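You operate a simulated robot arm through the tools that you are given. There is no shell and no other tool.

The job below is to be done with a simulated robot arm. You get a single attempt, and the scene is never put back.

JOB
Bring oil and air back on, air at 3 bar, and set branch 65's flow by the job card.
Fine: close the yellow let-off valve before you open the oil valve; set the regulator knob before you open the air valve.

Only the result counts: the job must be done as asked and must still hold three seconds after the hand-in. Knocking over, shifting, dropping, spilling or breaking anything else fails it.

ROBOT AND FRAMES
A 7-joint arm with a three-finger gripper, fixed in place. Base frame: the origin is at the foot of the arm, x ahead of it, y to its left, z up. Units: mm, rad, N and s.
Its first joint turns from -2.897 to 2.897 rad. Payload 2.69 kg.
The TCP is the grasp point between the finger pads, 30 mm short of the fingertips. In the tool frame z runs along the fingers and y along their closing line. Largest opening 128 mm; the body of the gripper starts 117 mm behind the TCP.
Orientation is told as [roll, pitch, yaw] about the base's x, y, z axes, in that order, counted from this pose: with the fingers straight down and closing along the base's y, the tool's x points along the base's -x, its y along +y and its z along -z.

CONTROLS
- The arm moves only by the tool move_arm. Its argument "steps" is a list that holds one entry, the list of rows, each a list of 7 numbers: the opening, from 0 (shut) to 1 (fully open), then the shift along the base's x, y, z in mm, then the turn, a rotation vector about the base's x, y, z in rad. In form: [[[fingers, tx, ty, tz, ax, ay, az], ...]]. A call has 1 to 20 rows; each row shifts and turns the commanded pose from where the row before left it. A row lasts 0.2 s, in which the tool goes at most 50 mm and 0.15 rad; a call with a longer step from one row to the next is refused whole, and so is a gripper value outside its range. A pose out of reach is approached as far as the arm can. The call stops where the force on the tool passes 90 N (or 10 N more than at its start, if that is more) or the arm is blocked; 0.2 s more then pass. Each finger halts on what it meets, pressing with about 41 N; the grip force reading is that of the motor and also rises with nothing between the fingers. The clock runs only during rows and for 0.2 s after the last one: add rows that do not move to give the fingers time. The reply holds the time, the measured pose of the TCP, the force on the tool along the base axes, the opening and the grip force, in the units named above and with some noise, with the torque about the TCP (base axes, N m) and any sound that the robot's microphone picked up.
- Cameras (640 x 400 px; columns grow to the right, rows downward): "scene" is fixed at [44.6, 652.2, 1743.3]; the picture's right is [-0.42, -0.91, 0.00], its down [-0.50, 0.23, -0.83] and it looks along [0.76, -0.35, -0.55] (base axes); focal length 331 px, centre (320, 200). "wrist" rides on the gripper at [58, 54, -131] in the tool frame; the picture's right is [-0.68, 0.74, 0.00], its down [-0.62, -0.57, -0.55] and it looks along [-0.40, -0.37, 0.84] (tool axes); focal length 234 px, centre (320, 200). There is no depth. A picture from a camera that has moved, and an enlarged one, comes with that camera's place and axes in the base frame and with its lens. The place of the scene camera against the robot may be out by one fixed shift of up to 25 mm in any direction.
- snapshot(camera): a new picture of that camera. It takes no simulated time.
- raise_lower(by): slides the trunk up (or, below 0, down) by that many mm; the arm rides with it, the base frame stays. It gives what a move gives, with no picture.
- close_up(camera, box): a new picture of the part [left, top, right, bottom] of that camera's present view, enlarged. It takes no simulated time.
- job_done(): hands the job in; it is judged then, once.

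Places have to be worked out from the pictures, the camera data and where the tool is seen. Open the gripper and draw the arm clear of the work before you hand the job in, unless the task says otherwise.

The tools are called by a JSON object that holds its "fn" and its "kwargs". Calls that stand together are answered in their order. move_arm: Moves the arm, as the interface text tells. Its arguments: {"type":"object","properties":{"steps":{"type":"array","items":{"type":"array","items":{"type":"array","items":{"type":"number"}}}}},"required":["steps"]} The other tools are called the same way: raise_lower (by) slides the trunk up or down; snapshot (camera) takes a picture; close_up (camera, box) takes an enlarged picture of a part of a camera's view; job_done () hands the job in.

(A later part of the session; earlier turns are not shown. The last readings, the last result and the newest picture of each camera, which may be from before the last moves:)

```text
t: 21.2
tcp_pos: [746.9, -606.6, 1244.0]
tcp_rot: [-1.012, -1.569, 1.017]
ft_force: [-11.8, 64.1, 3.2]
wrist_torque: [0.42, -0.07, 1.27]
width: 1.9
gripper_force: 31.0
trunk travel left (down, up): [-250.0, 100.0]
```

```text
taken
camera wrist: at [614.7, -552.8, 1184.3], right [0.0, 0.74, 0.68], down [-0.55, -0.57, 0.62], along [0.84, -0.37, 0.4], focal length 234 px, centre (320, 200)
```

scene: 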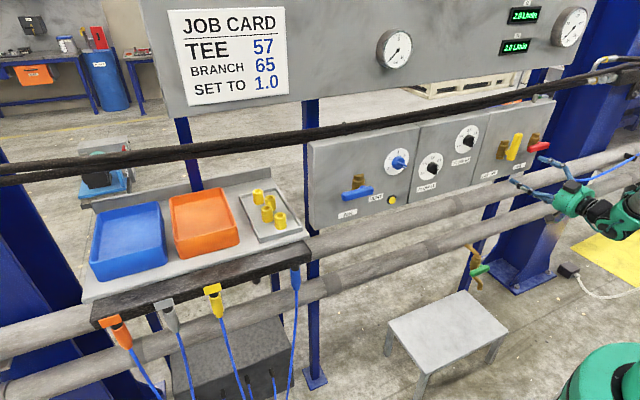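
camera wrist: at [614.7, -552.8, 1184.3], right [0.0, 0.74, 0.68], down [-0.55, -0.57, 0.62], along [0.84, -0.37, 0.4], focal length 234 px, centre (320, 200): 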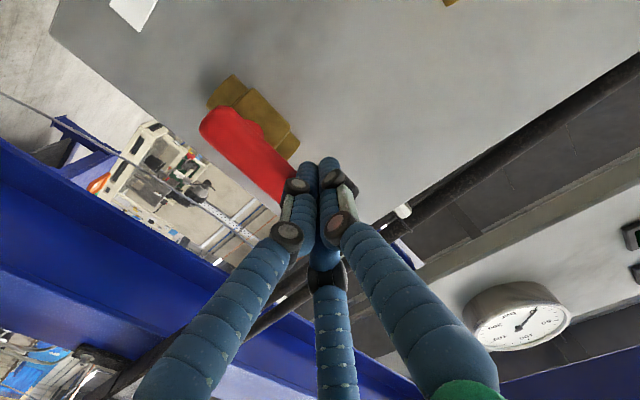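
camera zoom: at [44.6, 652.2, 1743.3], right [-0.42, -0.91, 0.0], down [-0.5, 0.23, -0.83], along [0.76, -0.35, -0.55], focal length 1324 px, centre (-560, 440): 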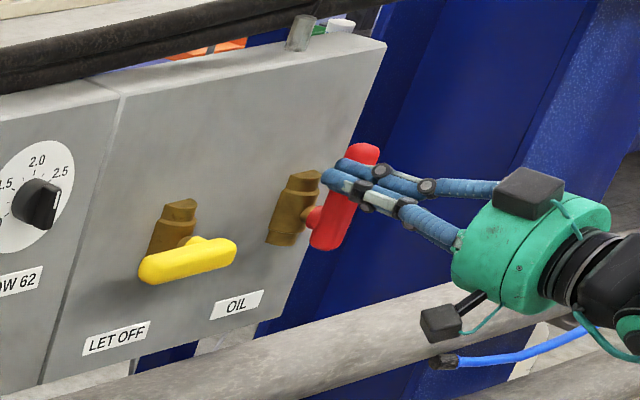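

64 N: the red valve is at its open stop. I back off and read the oil gauge.

{"fn": "move_arm", "kwargs": {"steps": [[[0, 0, 12, 0, 0, 0, 0], [0, 0, 12, 0, 0, 0, 0], [0, -24, 0, 0, 0, 0, 0], [0, -24, 0, 0, 0, 0, 0], [0, -24, 0, 0, 0, 0, 0], [0, -24, 0, 0, 0, 0, 0], [0, -24, 0, 0, 0, 0, 0]]]}}

{"fn": "close_up", "kwargs": {"camera": "scene", "box": [480, 0, 600, 75]}}

{"fn": "close_up", "kwargs": {"camera": "scene", "box": [400, 90, 580, 200]}}

```text
t: 22.8
tcp_pos: [627.0, -591.2, 1243.3]
tcp_rot: [-2.134, -1.571, 2.133]
ft_force: [-0.1, 0.0, -0.3]
wrist_torque: [0.0, -0.04, -0.04]
width: 2.1
gripper_force: 31.7
trunk travel left (down, up): [-250.0, 100.0]
```

```text
5.33 times, centred on (540, 38) of scene
camera zoom: at [44.6, 652.2, 1743.3], right [-0.42, -0.91, 0.0], down [-0.5, 0.23, -0.83], along [0.76, -0.35, -0.55], focal length 1765 px, centre (-853, 1067)
```

zoom: 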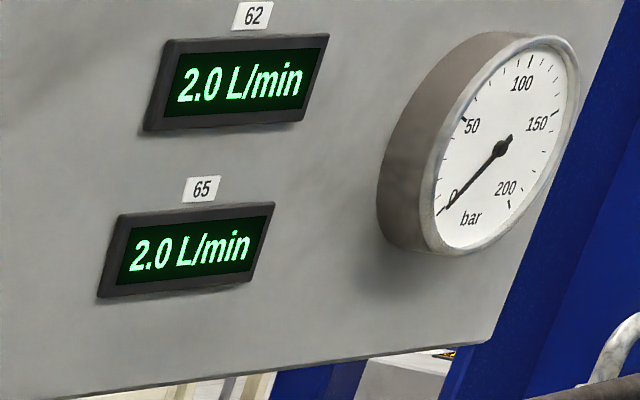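

```text
3.56 times, centred on (490, 145) of scene
camera zoom: at [44.6, 652.2, 1743.3], right [-0.42, -0.91, 0.0], down [-0.5, 0.23, -0.83], along [0.76, -0.35, -0.55], focal length 1176 px, centre (-284, 396)
```

zoom: 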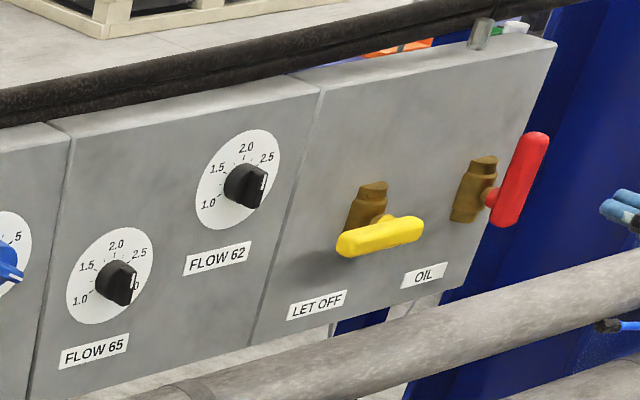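

Both oil levers look right (yellow across, red in line). The gauge hasn't moved yet; I'll check later. Now I move to inspect the FLOW 65 knob up close with the gripper open.

{"fn": "move_arm", "kwargs": {"steps": [[[0, 0, 45, -10.7, 0, 0, 0], [0, 0, 45, -10.7, 0, 0, 0], [0, 0, 45, -10.7, 0, 0, 0], [0, 0, 45, -10.7, 0, 0, 0], [0, 0, 45, -10.7, 0, 0, 0], [0, 0, 45, -10.7, 0, 0, 0], [0, 0, 45, -10.7, 0, 0, 0], [0, 0, 45, -10.7, 0, 0, 0], [0, 0, 45, -10.7, 0, 0, 0], [1, 10, 45, -10.7, 0, 0, 0], [1, 15, 45, -10.7, 0, 0, 0], [1, 15, 45, -10.7, 0, 0, 0], [1, 0, 0, 0, 0, 0, 0]]]}}

{"fn": "snapshot", "kwargs": {"camera": "wrist"}}

{"fn": "snapshot", "kwargs": {"camera": "scene"}}

```text
t: 25.6
tcp_pos: [668.6, -82.7, 1137.3]
tcp_rot: [1.352, -1.53, -1.332]
ft_force: [0.7, -0.7, 0.1]
wrist_torque: [0.02, -0.02, 0.01]
width: 128.1
gripper_force: 0.0
out of reach, approached as far as the arm can: row 11, 12
trunk travel left (down, up): [-250.0, 100.0]
```

```text
taken
camera wrist: at [534.9, -28.3, 1080.7], right [-0.01, 0.71, 0.7], down [-0.53, -0.6, 0.6], along [0.85, -0.37, 0.38], focal length 234 px, centre (320, 200)
```

wrist: 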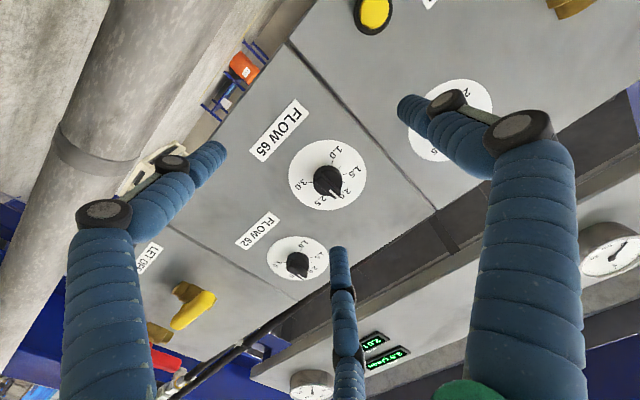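

```text
taken
```

scene: 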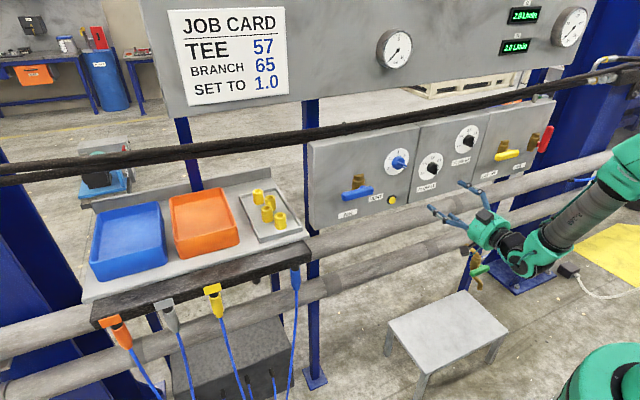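

The readings say rows 11–12 ran into a joint limit (arm too folded at this height). I'll raise the tool and lower the trunk so the forearm lies flatter, giving more room.

{"fn": "move_arm", "kwargs": {"steps": [[[1, 0, -10, 25, 0, 0, 0], [1, 0, -10, 25, 0, 0, 0], [1, 0, -10, 25, 0, 0, 0], [1, 0, -10, 25, 0, 0, 0], [1, 0, 0, 0, 0, 0, 0]]]}}

{"fn": "raise_lower", "kwargs": {"by": -100}}

```text
t: 26.8
tcp_pos: [669.8, -126.8, 1243.3]
tcp_rot: [1.157, -1.57, -1.16]
ft_force: [-0.8, -1.0, -0.1]
wrist_torque: [-0.01, 0.02, -0.02]
width: 128.1
gripper_force: 0.1
out of reach, approached as far as the arm can: row 1
trunk travel left (down, up): [-250.0, 100.0]
```

```text
t: 28.1
tcp_pos: [670.4, -127.8, 1143.4]
tcp_rot: [2.423, -1.571, -2.424]
ft_force: [-1.0, -0.2, -0.5]
wrist_torque: [-0.03, 0.03, -0.01]
width: 127.9
gripper_force: 0.0
trunk travel left (down, up): [-150.0, 200.0]
```

Trunk is 100 mm lower and orientation is exact. Now look at the FLOW 65 knob.

{"fn": "snapshot", "kwargs": {"camera": "wrist"}}

{"fn": "close_up", "kwargs": {"camera": "wrist", "box": [260, 40, 420, 140]}}

{"fn": "close_up", "kwargs": {"camera": "scene", "box": [300, 130, 460, 230]}}

{"fn": "close_up", "kwargs": {"camera": "scene", "box": [360, 0, 600, 100]}}

```text
taken
camera wrist: at [538.3, -72.2, 1084.5], right [0.0, 0.74, 0.68], down [-0.55, -0.57, 0.62], along [0.84, -0.37, 0.4], focal length 234 px, centre (320, 200)
```

wrist: 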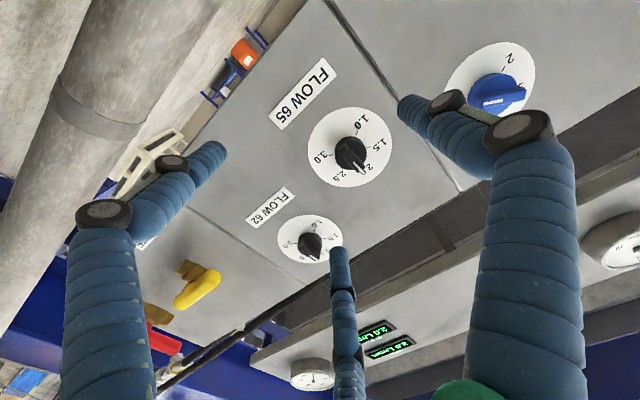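

```text
4.00 times, centred on (340, 90) of wrist
camera zoom: at [538.3, -72.2, 1084.5], right [0.0, 0.74, 0.68], down [-0.55, -0.57, 0.62], along [0.84, -0.37, 0.4], focal length 937 px, centre (240, 640)
```

zoom: 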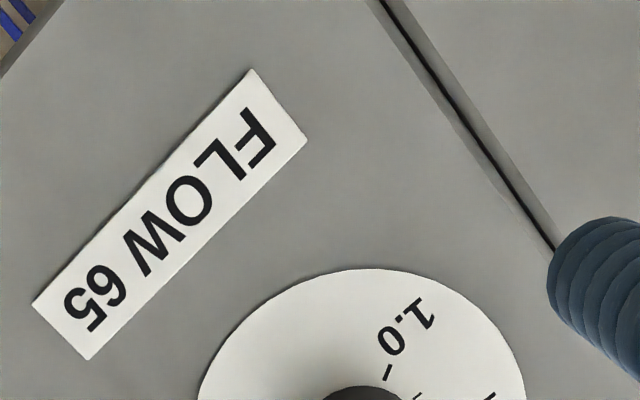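

```text
4.00 times, centred on (380, 180) of scene
camera zoom: at [44.6, 652.2, 1743.3], right [-0.42, -0.91, 0.0], down [-0.5, 0.23, -0.83], along [0.76, -0.35, -0.55], focal length 1324 px, centre (80, 280)
```

zoom: 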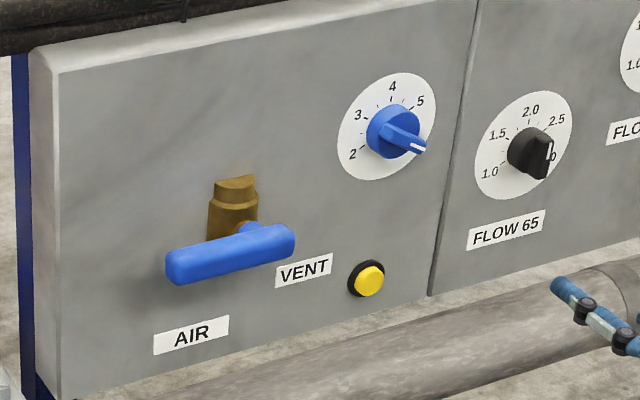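

```text
2.67 times, centred on (480, 50) of scene
camera zoom: at [44.6, 652.2, 1743.3], right [-0.42, -0.91, 0.0], down [-0.5, 0.23, -0.83], along [0.76, -0.35, -0.55], focal length 882 px, centre (-107, 600)
```

zoom: 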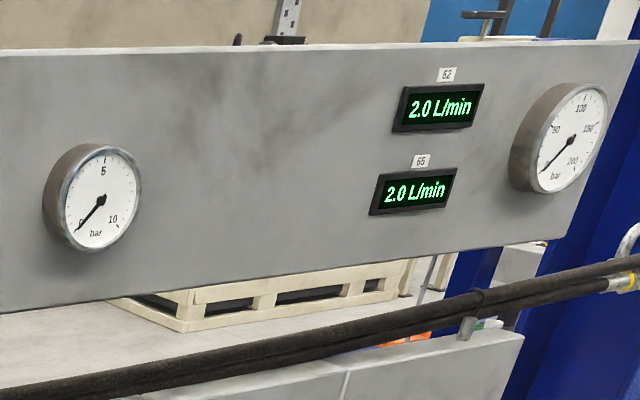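

I'll enlarge the FLOW 65 and regulator knobs from this view to get angles and sizes.

{"fn": "close_up", "kwargs": {"camera": "wrist", "box": [290, 98, 418, 198]}}

{"fn": "close_up", "kwargs": {"camera": "wrist", "box": [420, 30, 560, 130]}}

{"fn": "close_up", "kwargs": {"camera": "scene", "box": [380, 130, 460, 200]}}

{"fn": "close_up", "kwargs": {"camera": "scene", "box": [440, 230, 520, 300]}}

```text
4.00 times, centred on (354, 148) of wrist
camera zoom: at [538.3, -72.2, 1084.5], right [0.0, 0.74, 0.68], down [-0.55, -0.57, 0.62], along [0.84, -0.37, 0.4], focal length 937 px, centre (184, 408)
```

zoom: 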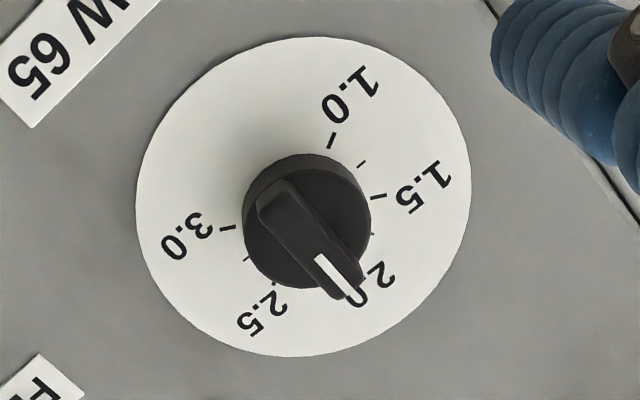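

```text
4.00 times, centred on (490, 80) of wrist
camera zoom: at [538.3, -72.2, 1084.5], right [0.0, 0.74, 0.68], down [-0.55, -0.57, 0.62], along [0.84, -0.37, 0.4], focal length 937 px, centre (-360, 680)
```

zoom: 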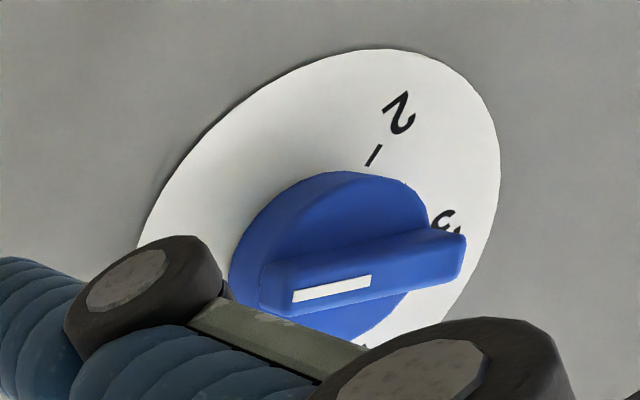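

```text
5.71 times, centred on (420, 165) of scene
camera zoom: at [44.6, 652.2, 1743.3], right [-0.42, -0.91, 0.0], down [-0.5, 0.23, -0.83], along [0.76, -0.35, -0.55], focal length 1891 px, centre (-251, 400)
```

zoom: 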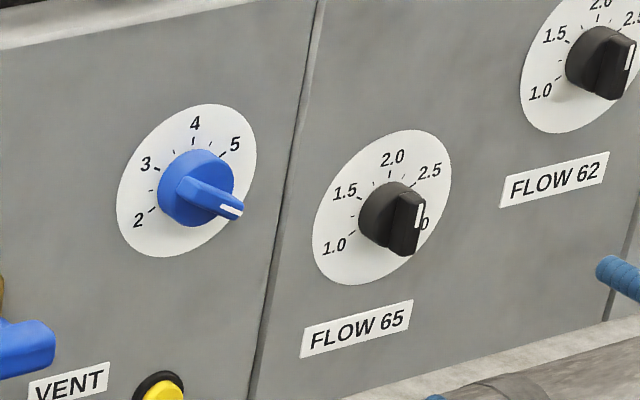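

```text
5.71 times, centred on (480, 265) of scene
camera zoom: at [44.6, 652.2, 1743.3], right [-0.42, -0.91, 0.0], down [-0.5, 0.23, -0.83], along [0.76, -0.35, -0.55], focal length 1891 px, centre (-594, -171)
```

zoom: 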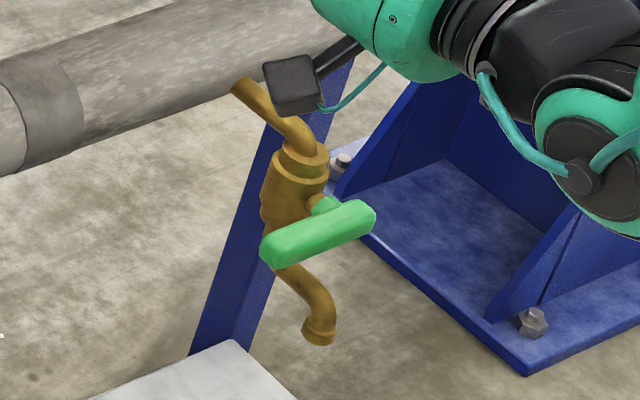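

FLOW 65 centre ≈(y -117.5, z 1188), pointing straight up at 2.0; regulator ≈(y 35, z 1238) pointing at 6. I line up in front of FLOW 65 with the opening at about half, and check the alignment.

{"fn": "move_arm", "kwargs": {"steps": [[[0.5, 20, 5, 22, 0, 0, 0], [0.5, 20, 5.3, 22.6, 0, 0, 0], [0.5, 0, 0, 0, 0, 0, 0]]]}}

{"fn": "snapshot", "kwargs": {"camera": "wrist"}}

{"fn": "close_up", "kwargs": {"camera": "scene", "box": [380, 110, 540, 210]}}

```text
t: 28.9
tcp_pos: [708.9, -116.6, 1189.9]
tcp_rot: [0.99, -1.568, -0.99]
ft_force: [0.9, -0.2, 0.4]
wrist_torque: [0.0, 0.05, 0.03]
width: 63.9
gripper_force: 0.0
trunk travel left (down, up): [-150.0, 200.0]
```

```text
taken
camera wrist: at [576.6, -61.2, 1130.4], right [0.0, 0.74, 0.68], down [-0.55, -0.57, 0.62], along [0.84, -0.37, 0.4], focal length 234 px, centre (320, 200)
```

wrist: 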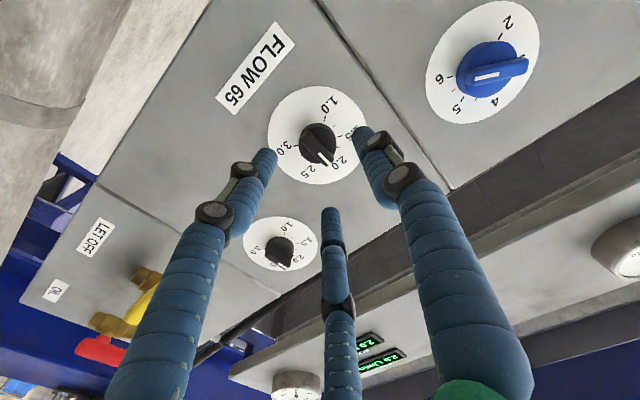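

```text
4.00 times, centred on (460, 160) of scene
camera zoom: at [44.6, 652.2, 1743.3], right [-0.42, -0.91, 0.0], down [-0.5, 0.23, -0.83], along [0.76, -0.35, -0.55], focal length 1324 px, centre (-240, 360)
```

zoom: 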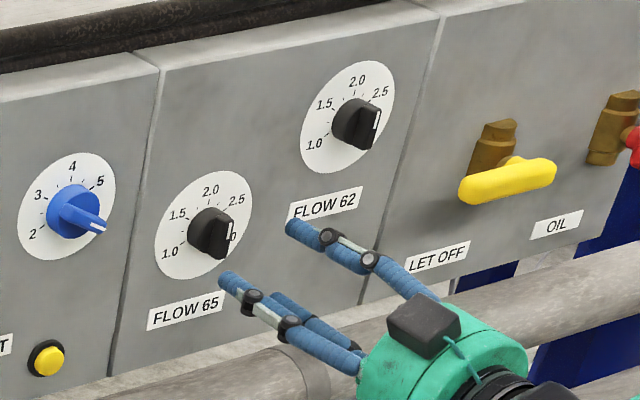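

Alignment is good and the opening straddles the knob. Before gripping I test in free air whether the wrist can turn 120° anticlockwise.

{"fn": "move_arm", "kwargs": {"steps": [[[0.5, 0, 0, 0, -0.1496, 0, 0], [0.5, 0, 0, 0, -0.1496, 0, 0], [0.5, 0, 0, 0, -0.1496, 0, 0], [0.5, 0, 0, 0, -0.1496, 0, 0], [0.5, 0, 0, 0, -0.1496, 0, 0], [0.5, 0, 0, 0, -0.1496, 0, 0], [0.5, 0, 0, 0, -0.1496, 0, 0], [0.5, 0, 0, 0, -0.1496, 0, 0], [0.5, 0, 0, 0, -0.1496, 0, 0], [0.5, 0, 0, 0, -0.1496, 0, 0], [0.5, 0, 0, 0, -0.1496, 0, 0], [0.5, 0, 0, 0, -0.1496, 0, 0], [0.5, 0, 0, 0, -0.1496, 0, 0], [0.5, 0, 0, 0, -0.1496, 0, 0], [0.5, 0, 0, 0, 0, 0, 0]]]}}

{"fn": "snapshot", "kwargs": {"camera": "wrist"}}

```text
t: 32.1
tcp_pos: [607.9, -127.1, 1608.8]
tcp_rot: [-1.509, 0.493, 1.546]
ft_force: [0.6, -0.7, 0.4]
wrist_torque: [0.0, 0.01, 0.0]
width: 64.0
gripper_force: 0.2
out of reach, approached as far as the arm can: row 1, 2, 3, 4, 5, 6, 7, 8, 9, 10, 11, 12, 13, 14
trunk travel left (down, up): [-150.0, 200.0]
```

```text
taken
camera wrist: at [471.5, -195.4, 1594.9], right [-0.04, 0.25, -0.97], down [-0.49, 0.84, 0.24], along [0.87, 0.49, 0.09], focal length 234 px, centre (320, 200)
```

wrist: 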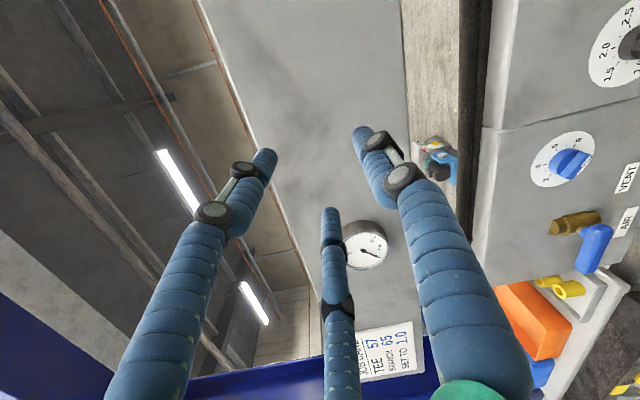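

The solver drifted far upward when the turn hit a limit. Forces are near zero; I check the scene before doing anything else.

{"fn": "snapshot", "kwargs": {"camera": "scene"}}

{"fn": "close_up", "kwargs": {"camera": "scene", "box": [300, 80, 580, 230]}}

```text
taken
```

scene: 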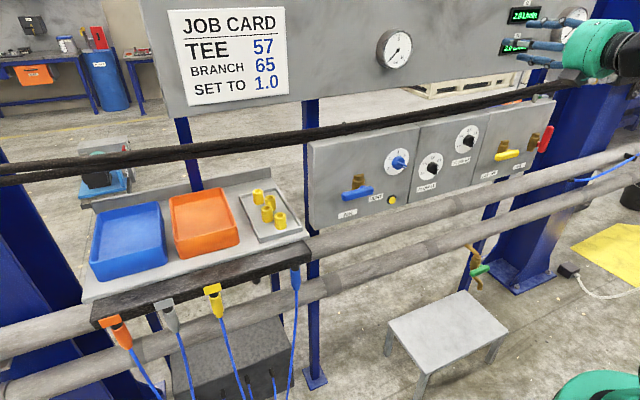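

```text
2.29 times, centred on (440, 155) of scene
camera zoom: at [44.6, 652.2, 1743.3], right [-0.42, -0.91, 0.0], down [-0.5, 0.23, -0.83], along [0.76, -0.35, -0.55], focal length 756 px, centre (46, 303)
```

zoom: 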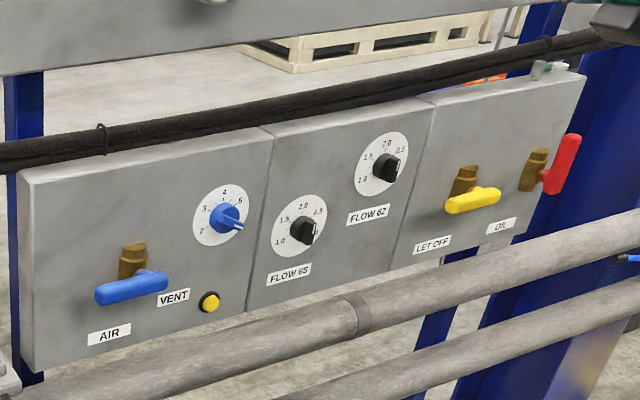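

Nothing was disturbed. The arm is now at [608,-127,1609], still pointing forward but rolled -118°. I'll carefully bring the tool back towards pointing down in small calls, to reset the wrist posture.

{"fn": "move_arm", "kwargs": {"steps": [[[0.5, -10, 0, -30, 0, 0.13, 0], [0.5, -10, 0, -30, 0, 0.13, 0], [0.5, -10, 0, -30, 0, 0.13, 0]]]}}

```text
t: 32.9
tcp_pos: [575.2, -128.9, 1516.9]
tcp_rot: [-1.097, 0.462, 1.765]
ft_force: [-0.4, 0.2, -0.5]
wrist_torque: [-0.01, -0.03, -0.01]
width: 64.1
gripper_force: 0.1
trunk travel left (down, up): [-150.0, 200.0]
```

No limit reported. I continue tilting down.

{"fn": "move_arm", "kwargs": {"steps": [[[0.5, -10, 0, -30, 0, 0.13, 0], [0.5, -10, 0, -30, 0, 0.13, 0], [0.5, -10, 0, -30, 0, 0.13, 0], [0.5, -10, 0, -30, 0, 0.13, 0]]]}}

{"fn": "snapshot", "kwargs": {"camera": "scene"}}

```text
t: 33.9
tcp_pos: [537.8, -126.4, 1399.2]
tcp_rot: [-0.559, 0.307, 1.97]
ft_force: [-0.2, -0.2, -0.1]
wrist_torque: [-0.03, -0.05, -0.02]
width: 64.1
gripper_force: 0.1
trunk travel left (down, up): [-150.0, 200.0]
```

```text
taken
```

scene: 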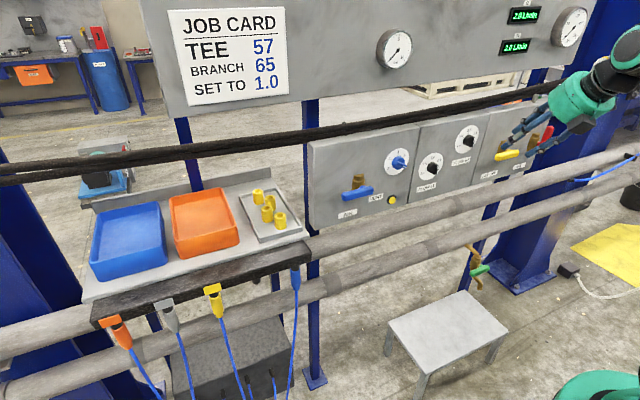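

Going well. Finish tilting to vertical.

{"fn": "move_arm", "kwargs": {"steps": [[[0.5, -10, 0, -25, 0, 0.13, 0], [0.5, -10, 0, -25, 0, 0.13, 0], [0.5, -10, 0, -25, 0, 0.13, 0], [0.5, -10, 0, -25, 0, 0.13, 0]]]}}

{"fn": "snapshot", "kwargs": {"camera": "wrist"}}

```text
t: 34.9
tcp_pos: [496.5, -129.4, 1296.9]
tcp_rot: [-0.079, 0.08, 2.064]
ft_force: [0.1, -0.7, 0.1]
wrist_torque: [0.01, -0.03, -0.01]
width: 64.1
gripper_force: 0.1
trunk travel left (down, up): [-150.0, 200.0]
```

```text
taken
camera wrist: at [461.7, -200.9, 1427.2], right [-0.96, 0.24, -0.11], down [0.15, 0.83, 0.54], along [0.22, 0.51, -0.83], focal length 234 px, centre (320, 200)
```

wrist: 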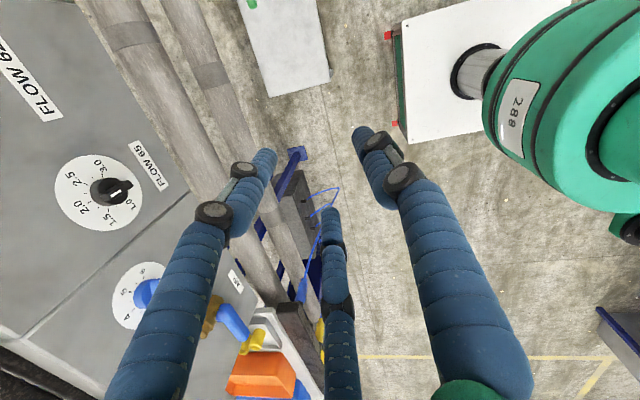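

Tool is nearly vertical with yaw 2.06 rad. I now test turning the yaw back (the direction that should free the last joint), a few rows only.

{"fn": "move_arm", "kwargs": {"steps": [[[0.5, 0, 0, 0, 0.03, 0.03, -0.14], [0.5, 0, 0, 0, 0.03, 0.03, -0.14], [0.5, 0, 0, 0, 0.02, 0.02, -0.14]]]}}

```text
t: 35.7
tcp_pos: [497.0, -128.6, 1297.0]
tcp_rot: [-0.029, -0.018, 1.643]
ft_force: [-1.2, 0.1, -0.4]
wrist_torque: [0.02, 0.05, 0.02]
width: 64.0
gripper_force: 0.0
trunk travel left (down, up): [-150.0, 200.0]
```

Free in this direction. Continue turning back.

{"fn": "move_arm", "kwargs": {"steps": [[[0.5, 0, 0, 0, 0, 0, -0.149], [0.5, 0, 0, 0, 0, 0, -0.149], [0.5, 0, 0, 0, 0, 0, -0.149], [0.5, 0, 0, 0, 0, 0, -0.149], [0.5, 0, 0, 0, 0, 0, -0.149]]]}}

```text
t: 36.9
tcp_pos: [498.0, -127.0, 1297.8]
tcp_rot: [-0.029, -0.02, 0.896]
ft_force: [0.2, 0.0, -0.2]
wrist_torque: [0.0, 0.0, -0.01]
width: 64.1
gripper_force: 0.0
trunk travel left (down, up): [-150.0, 200.0]
```

{"fn": "move_arm", "kwargs": {"steps": [[[0.5, 0, 0, 0, 0.015, 0.01, -0.149], [0.5, 0, 0, 0, 0.014, 0.01, -0.149], [0.5, 0, 0, 0, 0, 0, -0.149], [0.5, 0, 0, 0, 0, 0, -0.149], [0.5, 0, 0, 0, 0, 0, -0.149], [0.5, 0, 0, 0, 0, 0, -0.151]]]}}

```text
t: 38.3
tcp_pos: [496.7, -127.5, 1297.1]
tcp_rot: [0.005, -0.025, 0.0]
ft_force: [0.0, 0.2, -0.4]
wrist_torque: [0.01, 0.0, 0.01]
width: 64.0
gripper_force: 0.1
trunk travel left (down, up): [-150.0, 200.0]
```

Yaw is back to zero with the tool down. I reckon the wrist had flipped through its singularity when I pitched forward off-axis; so I'll centre at y≈0, straight ahead, and pitch forward there.

{"fn": "move_arm", "kwargs": {"steps": [[[0.5, 0, 32, -10, 0, 0.012, 0], [0.5, 0, 32, -10, 0, 0.013, 0], [0.5, 0, 32, -10, 0, 0, 0], [0.5, 0, 31, -10, 0, 0, 0], [0.5, 0, 0, 0, 0, 0, 0]]]}}

{"fn": "snapshot", "kwargs": {"camera": "wrist"}}

{"fn": "snapshot", "kwargs": {"camera": "scene"}}

```text
t: 39.5
tcp_pos: [497.3, -2.3, 1257.3]
tcp_rot: [0.006, 0.0, 0.002]
ft_force: [-0.4, 1.1, 0.3]
wrist_torque: [-0.02, -0.01, 0.01]
width: 64.0
gripper_force: 0.0
trunk travel left (down, up): [-150.0, 200.0]
```

```text
taken
camera wrist: at [438.2, 53.6, 1388.5], right [0.68, 0.74, 0.0], down [0.62, -0.57, 0.55], along [0.4, -0.37, -0.84], focal length 234 px, centre (320, 200)
```

wrist: 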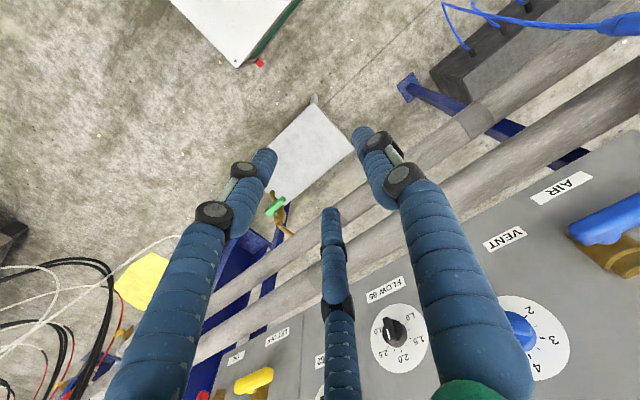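

```text
taken
```

scene: 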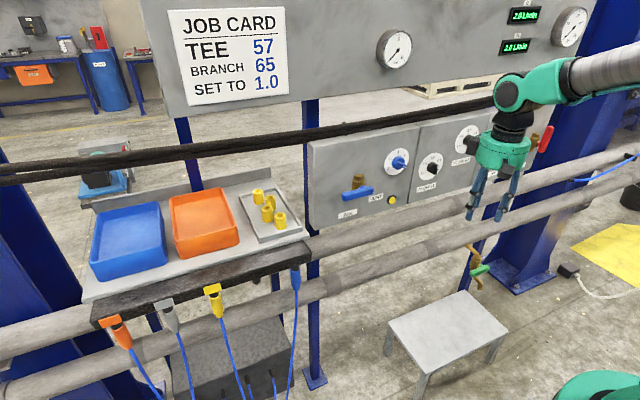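

Arm is straight ahead at y≈0. Now pitch the tool forward in short calls, watching for limits.

{"fn": "move_arm", "kwargs": {"steps": [[[0.5, 10, 0, -3, 0, -0.13, 0], [0.5, 10, 0, -3, 0, -0.13, 0], [0.5, 10, 0, -3, 0, -0.13, 0], [0.5, 10, 0, -3, 0, -0.13, 0], [0.5, 10, 0, -3, 0, -0.13, 0]]]}}

```text
t: 40.7
tcp_pos: [547.7, 1.1, 1245.4]
tcp_rot: [0.004, -0.652, 0.004]
ft_force: [-0.3, -0.3, -0.3]
wrist_torque: [0.02, 0.01, -0.01]
width: 64.3
gripper_force: 0.1
trunk travel left (down, up): [-150.0, 200.0]
```

{"fn": "move_arm", "kwargs": {"steps": [[[0.5, 10, 0, -3, 0, -0.13, 0], [0.5, 10, 0, -3, 0, -0.13, 0], [0.5, 10, 0, -3, 0, -0.13, 0], [0.5, 10, 0, -3, 0, -0.13, 0]]]}}

{"fn": "snapshot", "kwargs": {"camera": "scene"}}

```text
t: 41.9
tcp_pos: [584.7, -1.0, 1128.1]
tcp_rot: [0.009, -0.937, 0.001]
ft_force: [2.3, 0.1, -0.7]
wrist_torque: [0.0, 0.07, 0.0]
width: 63.8
gripper_force: 0.0
out of reach, approached as far as the arm can: row 4
trunk travel left (down, up): [-150.0, 200.0]
stopped in row 4: the arm was blocked; the commanded pose is now the measured one
```

```text
taken
```

scene: 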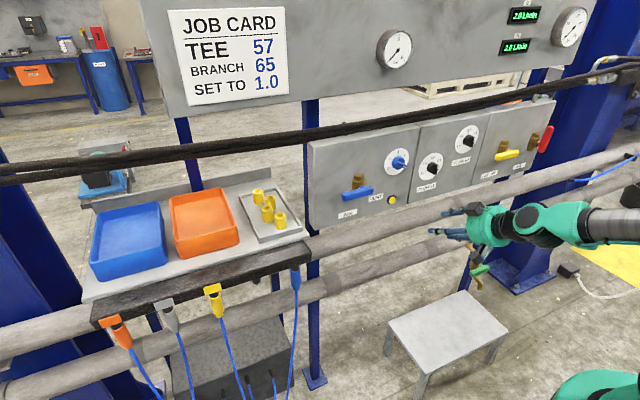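

The wrist's sixth joint limits how far the tool can point up relative to the forearm, so I need the forearm higher relative to the shoulder: raise the tool first, then lower the trunk fully.

{"fn": "move_arm", "kwargs": {"steps": [[[0.5, 0, 0, 30, 0, 0, 0], [0.5, 0, 0, 30, 0, 0, 0], [0.5, 0, 0, 30, 0, 0, 0]]]}}

```text
t: 42.7
tcp_pos: [580.7, -2.6, 1220.7]
tcp_rot: [0.008, -0.942, 0.0]
ft_force: [1.1, 0.0, -0.2]
wrist_torque: [0.03, 0.04, 0.05]
width: 64.4
gripper_force: 0.0
trunk travel left (down, up): [-150.0, 200.0]
```

{"fn": "move_arm", "kwargs": {"steps": [[[0.5, 0, 0, 30, 0, 0, 0], [0.5, 0, 0, 30, 0, 0, 0], [0.5, 0, 0, 30, 0, 0, 0], [0.5, 0, 0, 30, 0, 0, 0]]]}}

{"fn": "raise_lower", "kwargs": {"by": -150}}

```text
t: 43.7
tcp_pos: [585.1, 0.4, 1342.2]
tcp_rot: [0.008, -0.943, 0.0]
ft_force: [-0.1, 0.0, 0.5]
wrist_torque: [-0.01, 0.03, 0.02]
width: 63.9
gripper_force: 0.0
trunk travel left (down, up): [-150.0, 200.0]
```

```text
t: 45.5
tcp_pos: [584.3, -0.7, 1192.9]
tcp_rot: [0.01, -0.943, 0.0]
ft_force: [-0.2, 0.6, 0.0]
wrist_torque: [0.0, 0.02, 0.0]
width: 64.1
gripper_force: 0.1
trunk travel left (down, up): [0.0, 350.0]
```

Trunk is fully down now. I move up and forward while pitching to about 8° below horizontal, a few rows at a time.

{"fn": "move_arm", "kwargs": {"steps": [[[0.5, 20, 6, 30, 0, 0, 0], [0.5, 20, 6, 30, 0, 0, 0], [0.5, 20, 6, 10, 0, -0.1, 0], [0.5, 20, 6, 0, 0, -0.1, 0]]]}}

```text
t: 46.5
tcp_pos: [662.7, 24.1, 1263.3]
tcp_rot: [0.007, -1.146, 0.001]
ft_force: [-0.8, -0.4, 1.9]
wrist_torque: [-0.01, 0.22, 0.06]
width: 63.9
gripper_force: 0.0
trunk travel left (down, up): [0.0, 350.0]
```

Still tracking exactly. Two more pitch rows.

{"fn": "move_arm", "kwargs": {"steps": [[[0.5, 15, 5, 0, 0, -0.1, 0], [0.5, 15, 5, 0, 0, -0.1, 0]]]}}

{"fn": "snapshot", "kwargs": {"camera": "wrist"}}

{"fn": "snapshot", "kwargs": {"camera": "scene"}}

```text
t: 47.1
tcp_pos: [695.4, 33.6, 1257.1]
tcp_rot: [0.006, -1.335, 0.002]
ft_force: [-2.4, -0.2, 10.2]
wrist_torque: [-0.01, 1.1, 0.06]
width: 63.8
gripper_force: 0.1
trunk travel left (down, up): [0.0, 350.0]
```

```text
taken
camera wrist: at [553.3, 88.2, 1229.4], right [0.15, 0.74, 0.66], down [-0.39, -0.57, 0.73], along [0.91, -0.36, 0.2], focal length 234 px, centre (320, 200)
```

wrist: 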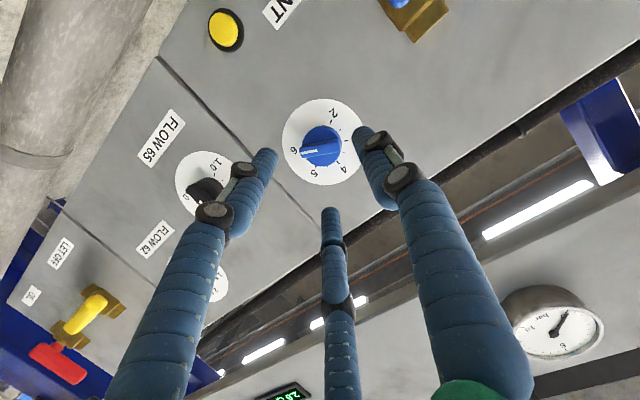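

```text
taken
```

scene: 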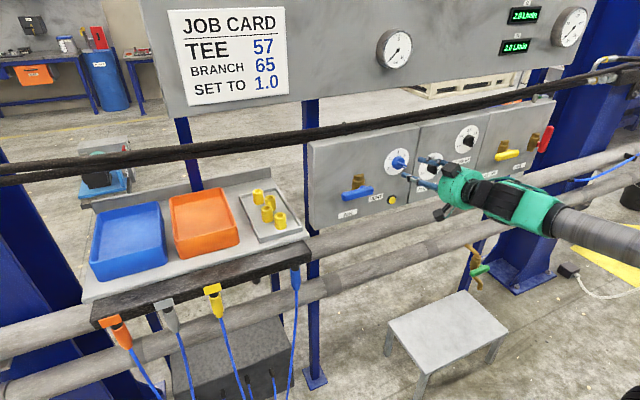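

Let me hold still a moment and re-read, since the force may just be settling.

{"fn": "move_arm", "kwargs": {"steps": [[[0.5, 0, 0, 0, 0, 0, 0], [0.5, 0, 0, 0, 0, 0, 0]]]}}

{"fn": "close_up", "kwargs": {"camera": "wrist", "box": [260, 85, 388, 195]}}

{"fn": "close_up", "kwargs": {"camera": "scene", "box": [330, 120, 490, 220]}}

```text
t: 47.7
tcp_pos: [691.6, 33.5, 1261.6]
tcp_rot: [0.008, -1.346, 0.0]
ft_force: [-1.8, -0.4, 0.7]
wrist_torque: [0.02, 0.07, -0.02]
width: 64.0
gripper_force: 0.1
trunk travel left (down, up): [0.0, 350.0]
```

```text
3.64 times, centred on (324, 140) of wrist
camera zoom: at [550.1, 87.8, 1233.3], right [0.14, 0.74, 0.66], down [-0.39, -0.57, 0.72], along [0.91, -0.36, 0.21], focal length 852 px, centre (306, 418)
```

zoom: 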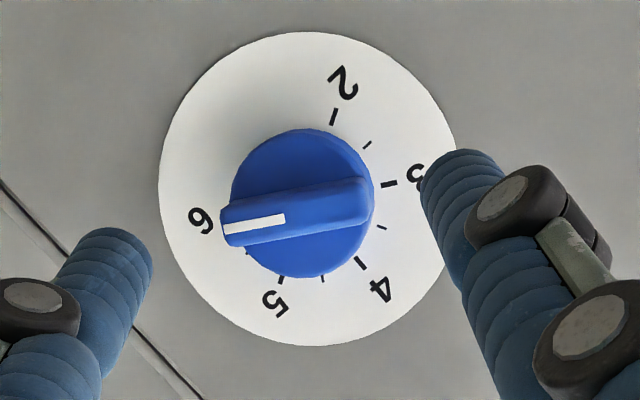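

```text
4.00 times, centred on (410, 170) of scene
camera zoom: at [44.6, 652.2, 1743.3], right [-0.42, -0.91, 0.0], down [-0.5, 0.23, -0.83], along [0.76, -0.35, -0.55], focal length 1324 px, centre (-40, 320)
```

zoom: 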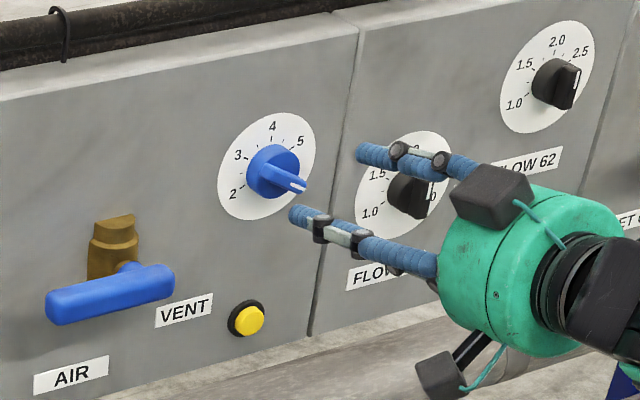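

Settled with no force. Regulator centre from this closer view ≈(y 29, z 1238.5); knob Ø≈42 mm, ridge ≈14×41 mm pointing at 6. I try one small extra pitch row to see how much nearer to horizontal I can get.

{"fn": "move_arm", "kwargs": {"steps": [[[0.5, 0, 0, 0, 0, -0.05, 0], [0.5, 0, 0, 0, 0, 0, 0]]]}}

```text
t: 48.3
tcp_pos: [692.7, 31.6, 1259.2]
tcp_rot: [-0.001, -1.354, 0.0]
ft_force: [0.2, 0.6, -0.4]
wrist_torque: [0.0, 0.03, -0.01]
width: 64.1
gripper_force: 0.1
trunk travel left (down, up): [0.0, 350.0]
```

The pitch is near its limit here; extending further out should free it. I move forward and line up with the knob axis, then try for a flatter pitch.

{"fn": "move_arm", "kwargs": {"steps": [[[0.5, 15, -1, -6, 0, 0, 0], [0.5, 15, -1, -6, 0, 0, 0], [0.5, 10, 0, -3, 0, 0, 0], [0.5, 0, 0, 0, 0, -0.03, 0], [0.5, 0, 0, 0, 0, 0, 0]]]}}

```text
t: 49.5
tcp_pos: [720.4, 27.9, 1252.9]
tcp_rot: [0.004, -1.422, 0.002]
ft_force: [0.3, 0.4, 0.8]
wrist_torque: [0.01, -0.03, -0.01]
width: 64.3
gripper_force: 0.1
out of reach, approached as far as the arm can: row 1, 2
trunk travel left (down, up): [0.0, 350.0]
```

Now at 8.5° below horizontal. I test rolling the gripper clockwise about its own axis (towards +120°), two rows first.

{"fn": "move_arm", "kwargs": {"steps": [[[0.5, 0, 0, 0, 0.1434, 0, -0.0215], [0.5, 0, 0, 0, 0.1434, 0, -0.0215]]]}}

```text
t: 50.1
tcp_pos: [720.7, 26.6, 1250.5]
tcp_rot: [1.096, -1.248, -1.11]
ft_force: [-0.6, -0.4, 0.0]
wrist_torque: [-0.02, 0.04, -0.01]
width: 64.0
gripper_force: 0.1
trunk travel left (down, up): [0.0, 350.0]
```

Roll works cleanly in this direction. Continue in steps.

{"fn": "move_arm", "kwargs": {"steps": [[[0.5, 0, 0, 0, 0.1474, 0, -0.0218], [0.5, 0, 0, 0, 0.1474, 0, -0.0218], [0.5, 0, 0, 0, 0.1474, 0, -0.0218], [0.5, 0, 0, 0, 0.1474, 0, -0.0218]]]}}

```text
t: 51.1
tcp_pos: [712.6, 45.2, 1271.5]
tcp_rot: [1.377, -0.675, -1.448]
ft_force: [0.2, 0.4, 0.3]
wrist_torque: [0.0, -0.05, -0.01]
width: 64.2
gripper_force: 0.0
out of reach, approached as far as the arm can: row 2, 3, 4
trunk travel left (down, up): [0.0, 350.0]
```

Clockwise roll is limited at about +27° here, so I use the other direction: roll back to -60°, which also matches the ridge, leaving anticlockwise range for the turn.

{"fn": "move_arm", "kwargs": {"steps": [[[0.5, 2, -5, -6, -0.1474, 0, 0.0225], [0.5, 2, -5, -6, -0.1474, 0, 0.0225], [0.5, 2, -4, -4, -0.1474, 0, 0.0225], [0.5, 2, -4, -4, -0.1474, 0, 0.0225], [0.5, 0, 0, 0, -0.1474, 0, 0.0225]]]}}

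```text
t: 52.3
tcp_pos: [722.8, 27.0, 1251.9]
tcp_rot: [0.75, -1.369, -0.749]
ft_force: [0.0, -0.3, 0.5]
wrist_torque: [-0.03, 0.02, -0.03]
width: 64.1
gripper_force: 0.0
trunk travel left (down, up): [0.0, 350.0]
```

{"fn": "move_arm", "kwargs": {"steps": [[[0.5, 0, 0, 0, -0.1464, 0, 0.022], [0.5, 0, 0, 0, -0.1464, 0, 0.022], [0.5, 0, 0, 0, -0.1464, 0, 0.022], [0.5, 0, 0, 0, -0.1464, 0, 0.022]]]}}

```text
t: 53.3
tcp_pos: [722.0, 26.9, 1251.1]
tcp_rot: [-1.229, -1.094, 1.274]
ft_force: [0.4, 0.2, 0.8]
wrist_torque: [-0.03, 0.01, 0.01]
width: 64.1
gripper_force: 0.0
trunk travel left (down, up): [0.0, 350.0]
```

Good, no limit. Continue to -60° and beyond a little as a range check (in free air).

{"fn": "move_arm", "kwargs": {"steps": [[[0.5, 0, 0, 0, -0.1464, 0, 0.022], [0.5, 0, 0, 0, -0.1464, 0, 0.022], [0.5, 0, 0, 0, -0.1464, 0, 0.022], [0.5, 0, 0, 0, -0.1464, 0, 0.022]]]}}

{"fn": "snapshot", "kwargs": {"camera": "wrist"}}

{"fn": "close_up", "kwargs": {"camera": "scene", "box": [330, 120, 490, 220]}}

```text
t: 54.3
tcp_pos: [721.9, 28.9, 1251.1]
tcp_rot: [-1.387, -0.516, 1.484]
ft_force: [-0.4, -0.3, -0.1]
wrist_torque: [-0.03, -0.02, -0.01]
width: 64.0
gripper_force: 0.1
trunk travel left (down, up): [0.0, 350.0]
```

```text
taken
camera wrist: at [579.6, 5.1, 1196.2], right [-0.05, 0.95, -0.29], down [-0.42, 0.25, 0.88], along [0.91, 0.17, 0.38], focal length 234 px, centre (320, 200)
```

wrist: 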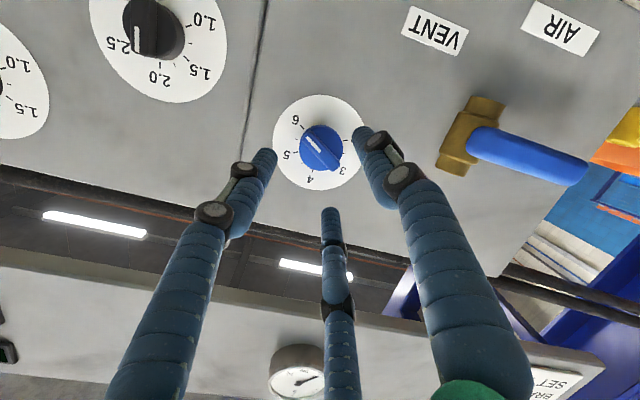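

```text
4.00 times, centred on (410, 170) of scene
camera zoom: at [44.6, 652.2, 1743.3], right [-0.42, -0.91, 0.0], down [-0.5, 0.23, -0.83], along [0.76, -0.35, -0.55], focal length 1324 px, centre (-40, 320)
```

zoom: 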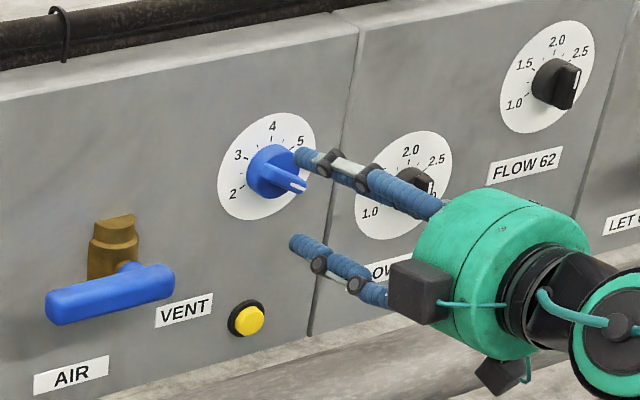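

Roll is at -60°, tool axis aimed at the knob centre (29, 1238). I advance along the tool axis in small steps with force watch.

{"fn": "move_arm", "kwargs": {"steps": [[[0.5, 12, 0, -1.8, 0, 0, 0], [0.5, 12, 0, -1.8, 0, 0, 0], [0.5, 12, 0, -1.8, 0, 0, 0], [0.5, 0, 0, 0, 0, 0, 0]]]}}

{"fn": "snapshot", "kwargs": {"camera": "wrist"}}

{"fn": "close_up", "kwargs": {"camera": "scene", "box": [360, 120, 480, 195]}}

```text
t: 55.3
tcp_pos: [758.6, 26.7, 1246.5]
tcp_rot: [-1.388, -0.52, 1.484]
ft_force: [-0.1, -0.4, -0.3]
wrist_torque: [-0.02, -0.02, 0.0]
width: 64.1
gripper_force: 0.1
trunk travel left (down, up): [0.0, 350.0]
```

```text
taken
camera wrist: at [616.0, 3.7, 1190.9], right [-0.05, 0.95, -0.29], down [-0.42, 0.25, 0.88], along [0.91, 0.17, 0.38], focal length 234 px, centre (320, 200)
```

wrist: 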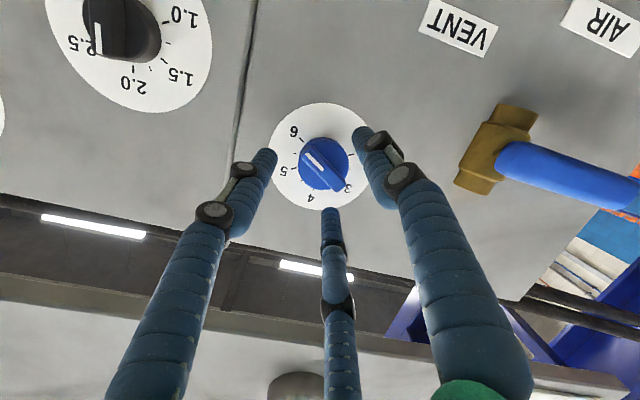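

```text
5.33 times, centred on (420, 158) of scene
camera zoom: at [44.6, 652.2, 1743.3], right [-0.42, -0.91, 0.0], down [-0.5, 0.23, -0.83], along [0.76, -0.35, -0.55], focal length 1765 px, centre (-213, 427)
```

zoom: 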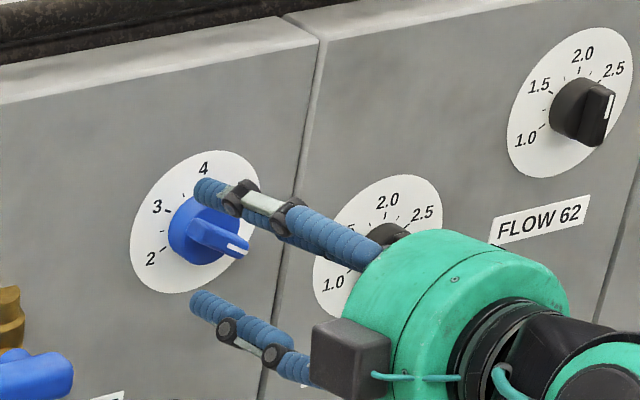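

Aligned: the single finger is on one side of the ridge, the pair on the other. I advance the last 17 mm.

{"fn": "move_arm", "kwargs": {"steps": [[[0.5, 6, 0.5, -1.5, 0, 0, 0], [0.5, 6, 0.5, -1.5, 0, 0, 0], [0.5, 5, 0, -1, 0, 0, 0], [0.5, 0, 0, 0, 0, 0, 0]]]}}

{"fn": "close_up", "kwargs": {"camera": "wrist", "box": [240, 80, 400, 220]}}

{"fn": "close_up", "kwargs": {"camera": "scene", "box": [360, 120, 480, 195]}}

```text
t: 56.3
tcp_pos: [775.2, 27.2, 1241.3]
tcp_rot: [-1.387, -0.52, 1.483]
ft_force: [-0.3, -0.1, -0.8]
wrist_torque: [-0.01, -0.02, -0.02]
width: 63.9
gripper_force: 0.1
trunk travel left (down, up): [0.0, 350.0]
```

```text
2.86 times, centred on (320, 150) of wrist
camera zoom: at [633.2, 4.8, 1186.7], right [-0.05, 0.95, -0.29], down [-0.42, 0.25, 0.88], along [0.91, 0.17, 0.38], focal length 669 px, centre (320, 343)
```

zoom: 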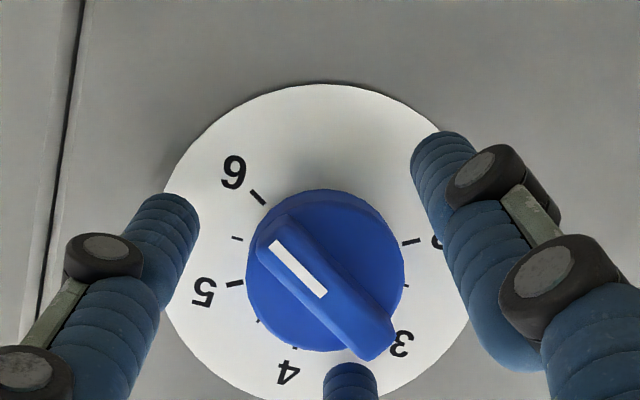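

```text
5.33 times, centred on (420, 158) of scene
camera zoom: at [44.6, 652.2, 1743.3], right [-0.42, -0.91, 0.0], down [-0.5, 0.23, -0.83], along [0.76, -0.35, -0.55], focal length 1765 px, centre (-213, 427)
```

zoom: 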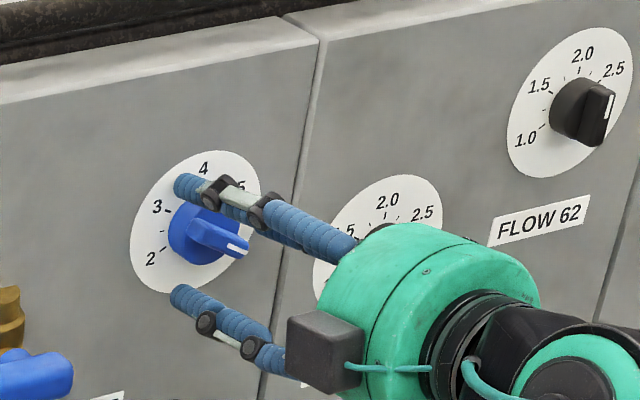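

Perfect alignment; the mark is on 6. I close the fingers on the knob.

{"fn": "move_arm", "kwargs": {"steps": [[[0, 0, 0, 0, 0, 0, 0], [0, 0, 0, 0, 0, 0, 0], [0, 0, 0, 0, 0, 0, 0]]]}}

{"fn": "close_up", "kwargs": {"camera": "wrist", "box": [240, 80, 400, 220]}}

{"fn": "close_up", "kwargs": {"camera": "scene", "box": [360, 120, 480, 195]}}

```text
t: 57.1
tcp_pos: [775.1, 30.5, 1243.9]
tcp_rot: [-1.389, -0.519, 1.486]
ft_force: [6.8, 25.2, 13.3]
wrist_torque: [0.14, -0.49, 1.04]
width: 40.8
gripper_force: 45.0
trunk travel left (down, up): [0.0, 350.0]
```

```text
2.86 times, centred on (320, 150) of wrist
camera zoom: at [633.1, 6.9, 1188.8], right [-0.05, 0.95, -0.29], down [-0.42, 0.25, 0.87], along [0.91, 0.17, 0.39], focal length 669 px, centre (320, 343)
```

zoom: 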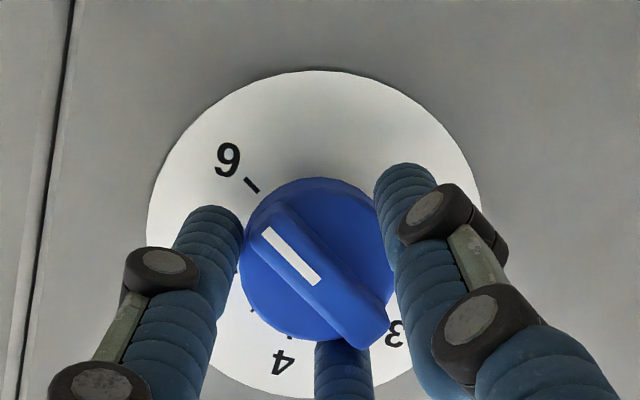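

```text
5.33 times, centred on (420, 158) of scene
camera zoom: at [44.6, 652.2, 1743.3], right [-0.42, -0.91, 0.0], down [-0.5, 0.23, -0.83], along [0.76, -0.35, -0.55], focal length 1765 px, centre (-213, 427)
```

zoom: 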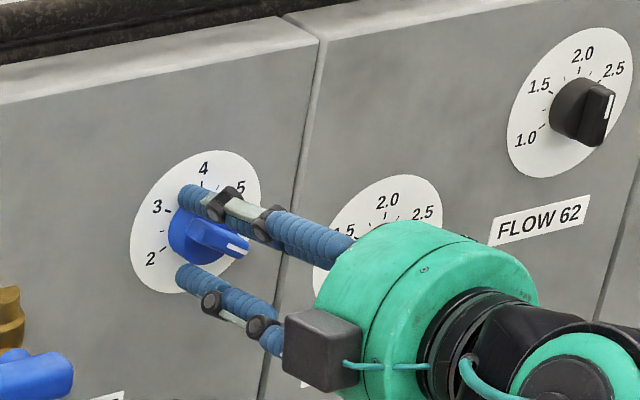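

The fingers hold the 41 mm knob body; a small side force shows I'm ~3 mm off centre. I correct that and turn anticlockwise 80° first.

{"fn": "move_arm", "kwargs": {"steps": [[[0, 0, 3, 2.4, 0, 0, 0], [0, 0, 0, 0, -0.1385, 0, 0.0208], [0, 0, 0, 0, -0.1385, 0, 0.0208], [0, 0, 0, 0, -0.1385, 0, 0.0208], [0, 0, 0, 0, -0.1385, 0, 0.0208], [0, 0, 0, 0, -0.1385, 0, 0.0208]]]}}

{"fn": "close_up", "kwargs": {"camera": "wrist", "box": [240, 80, 400, 220]}}

{"fn": "close_up", "kwargs": {"camera": "scene", "box": [360, 120, 480, 195]}}

```text
t: 58.5
tcp_pos: [774.2, 28.8, 1243.4]
tcp_rot: [-1.407, 0.175, 1.596]
ft_force: [-7.6, -16.2, 1.6]
wrist_torque: [-0.07, -0.12, -1.16]
width: 41.1
gripper_force: 45.4
trunk travel left (down, up): [0.0, 350.0]
```

```text
2.86 times, centred on (320, 150) of wrist
camera zoom: at [637.1, -35.1, 1222.0], right [-0.13, 0.54, -0.83], down [-0.47, 0.71, 0.53], along [0.87, 0.46, 0.16], focal length 669 px, centre (320, 343)
```

zoom: 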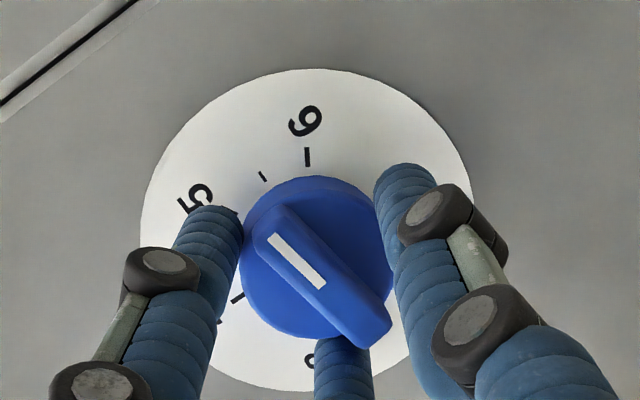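

```text
5.33 times, centred on (420, 158) of scene
camera zoom: at [44.6, 652.2, 1743.3], right [-0.42, -0.91, 0.0], down [-0.5, 0.23, -0.83], along [0.76, -0.35, -0.55], focal length 1765 px, centre (-213, 427)
```

zoom: 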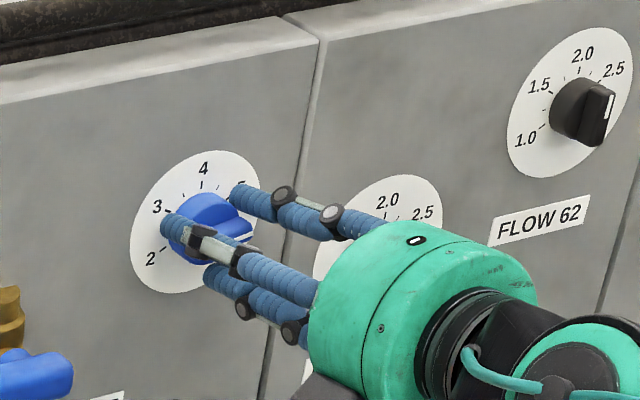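

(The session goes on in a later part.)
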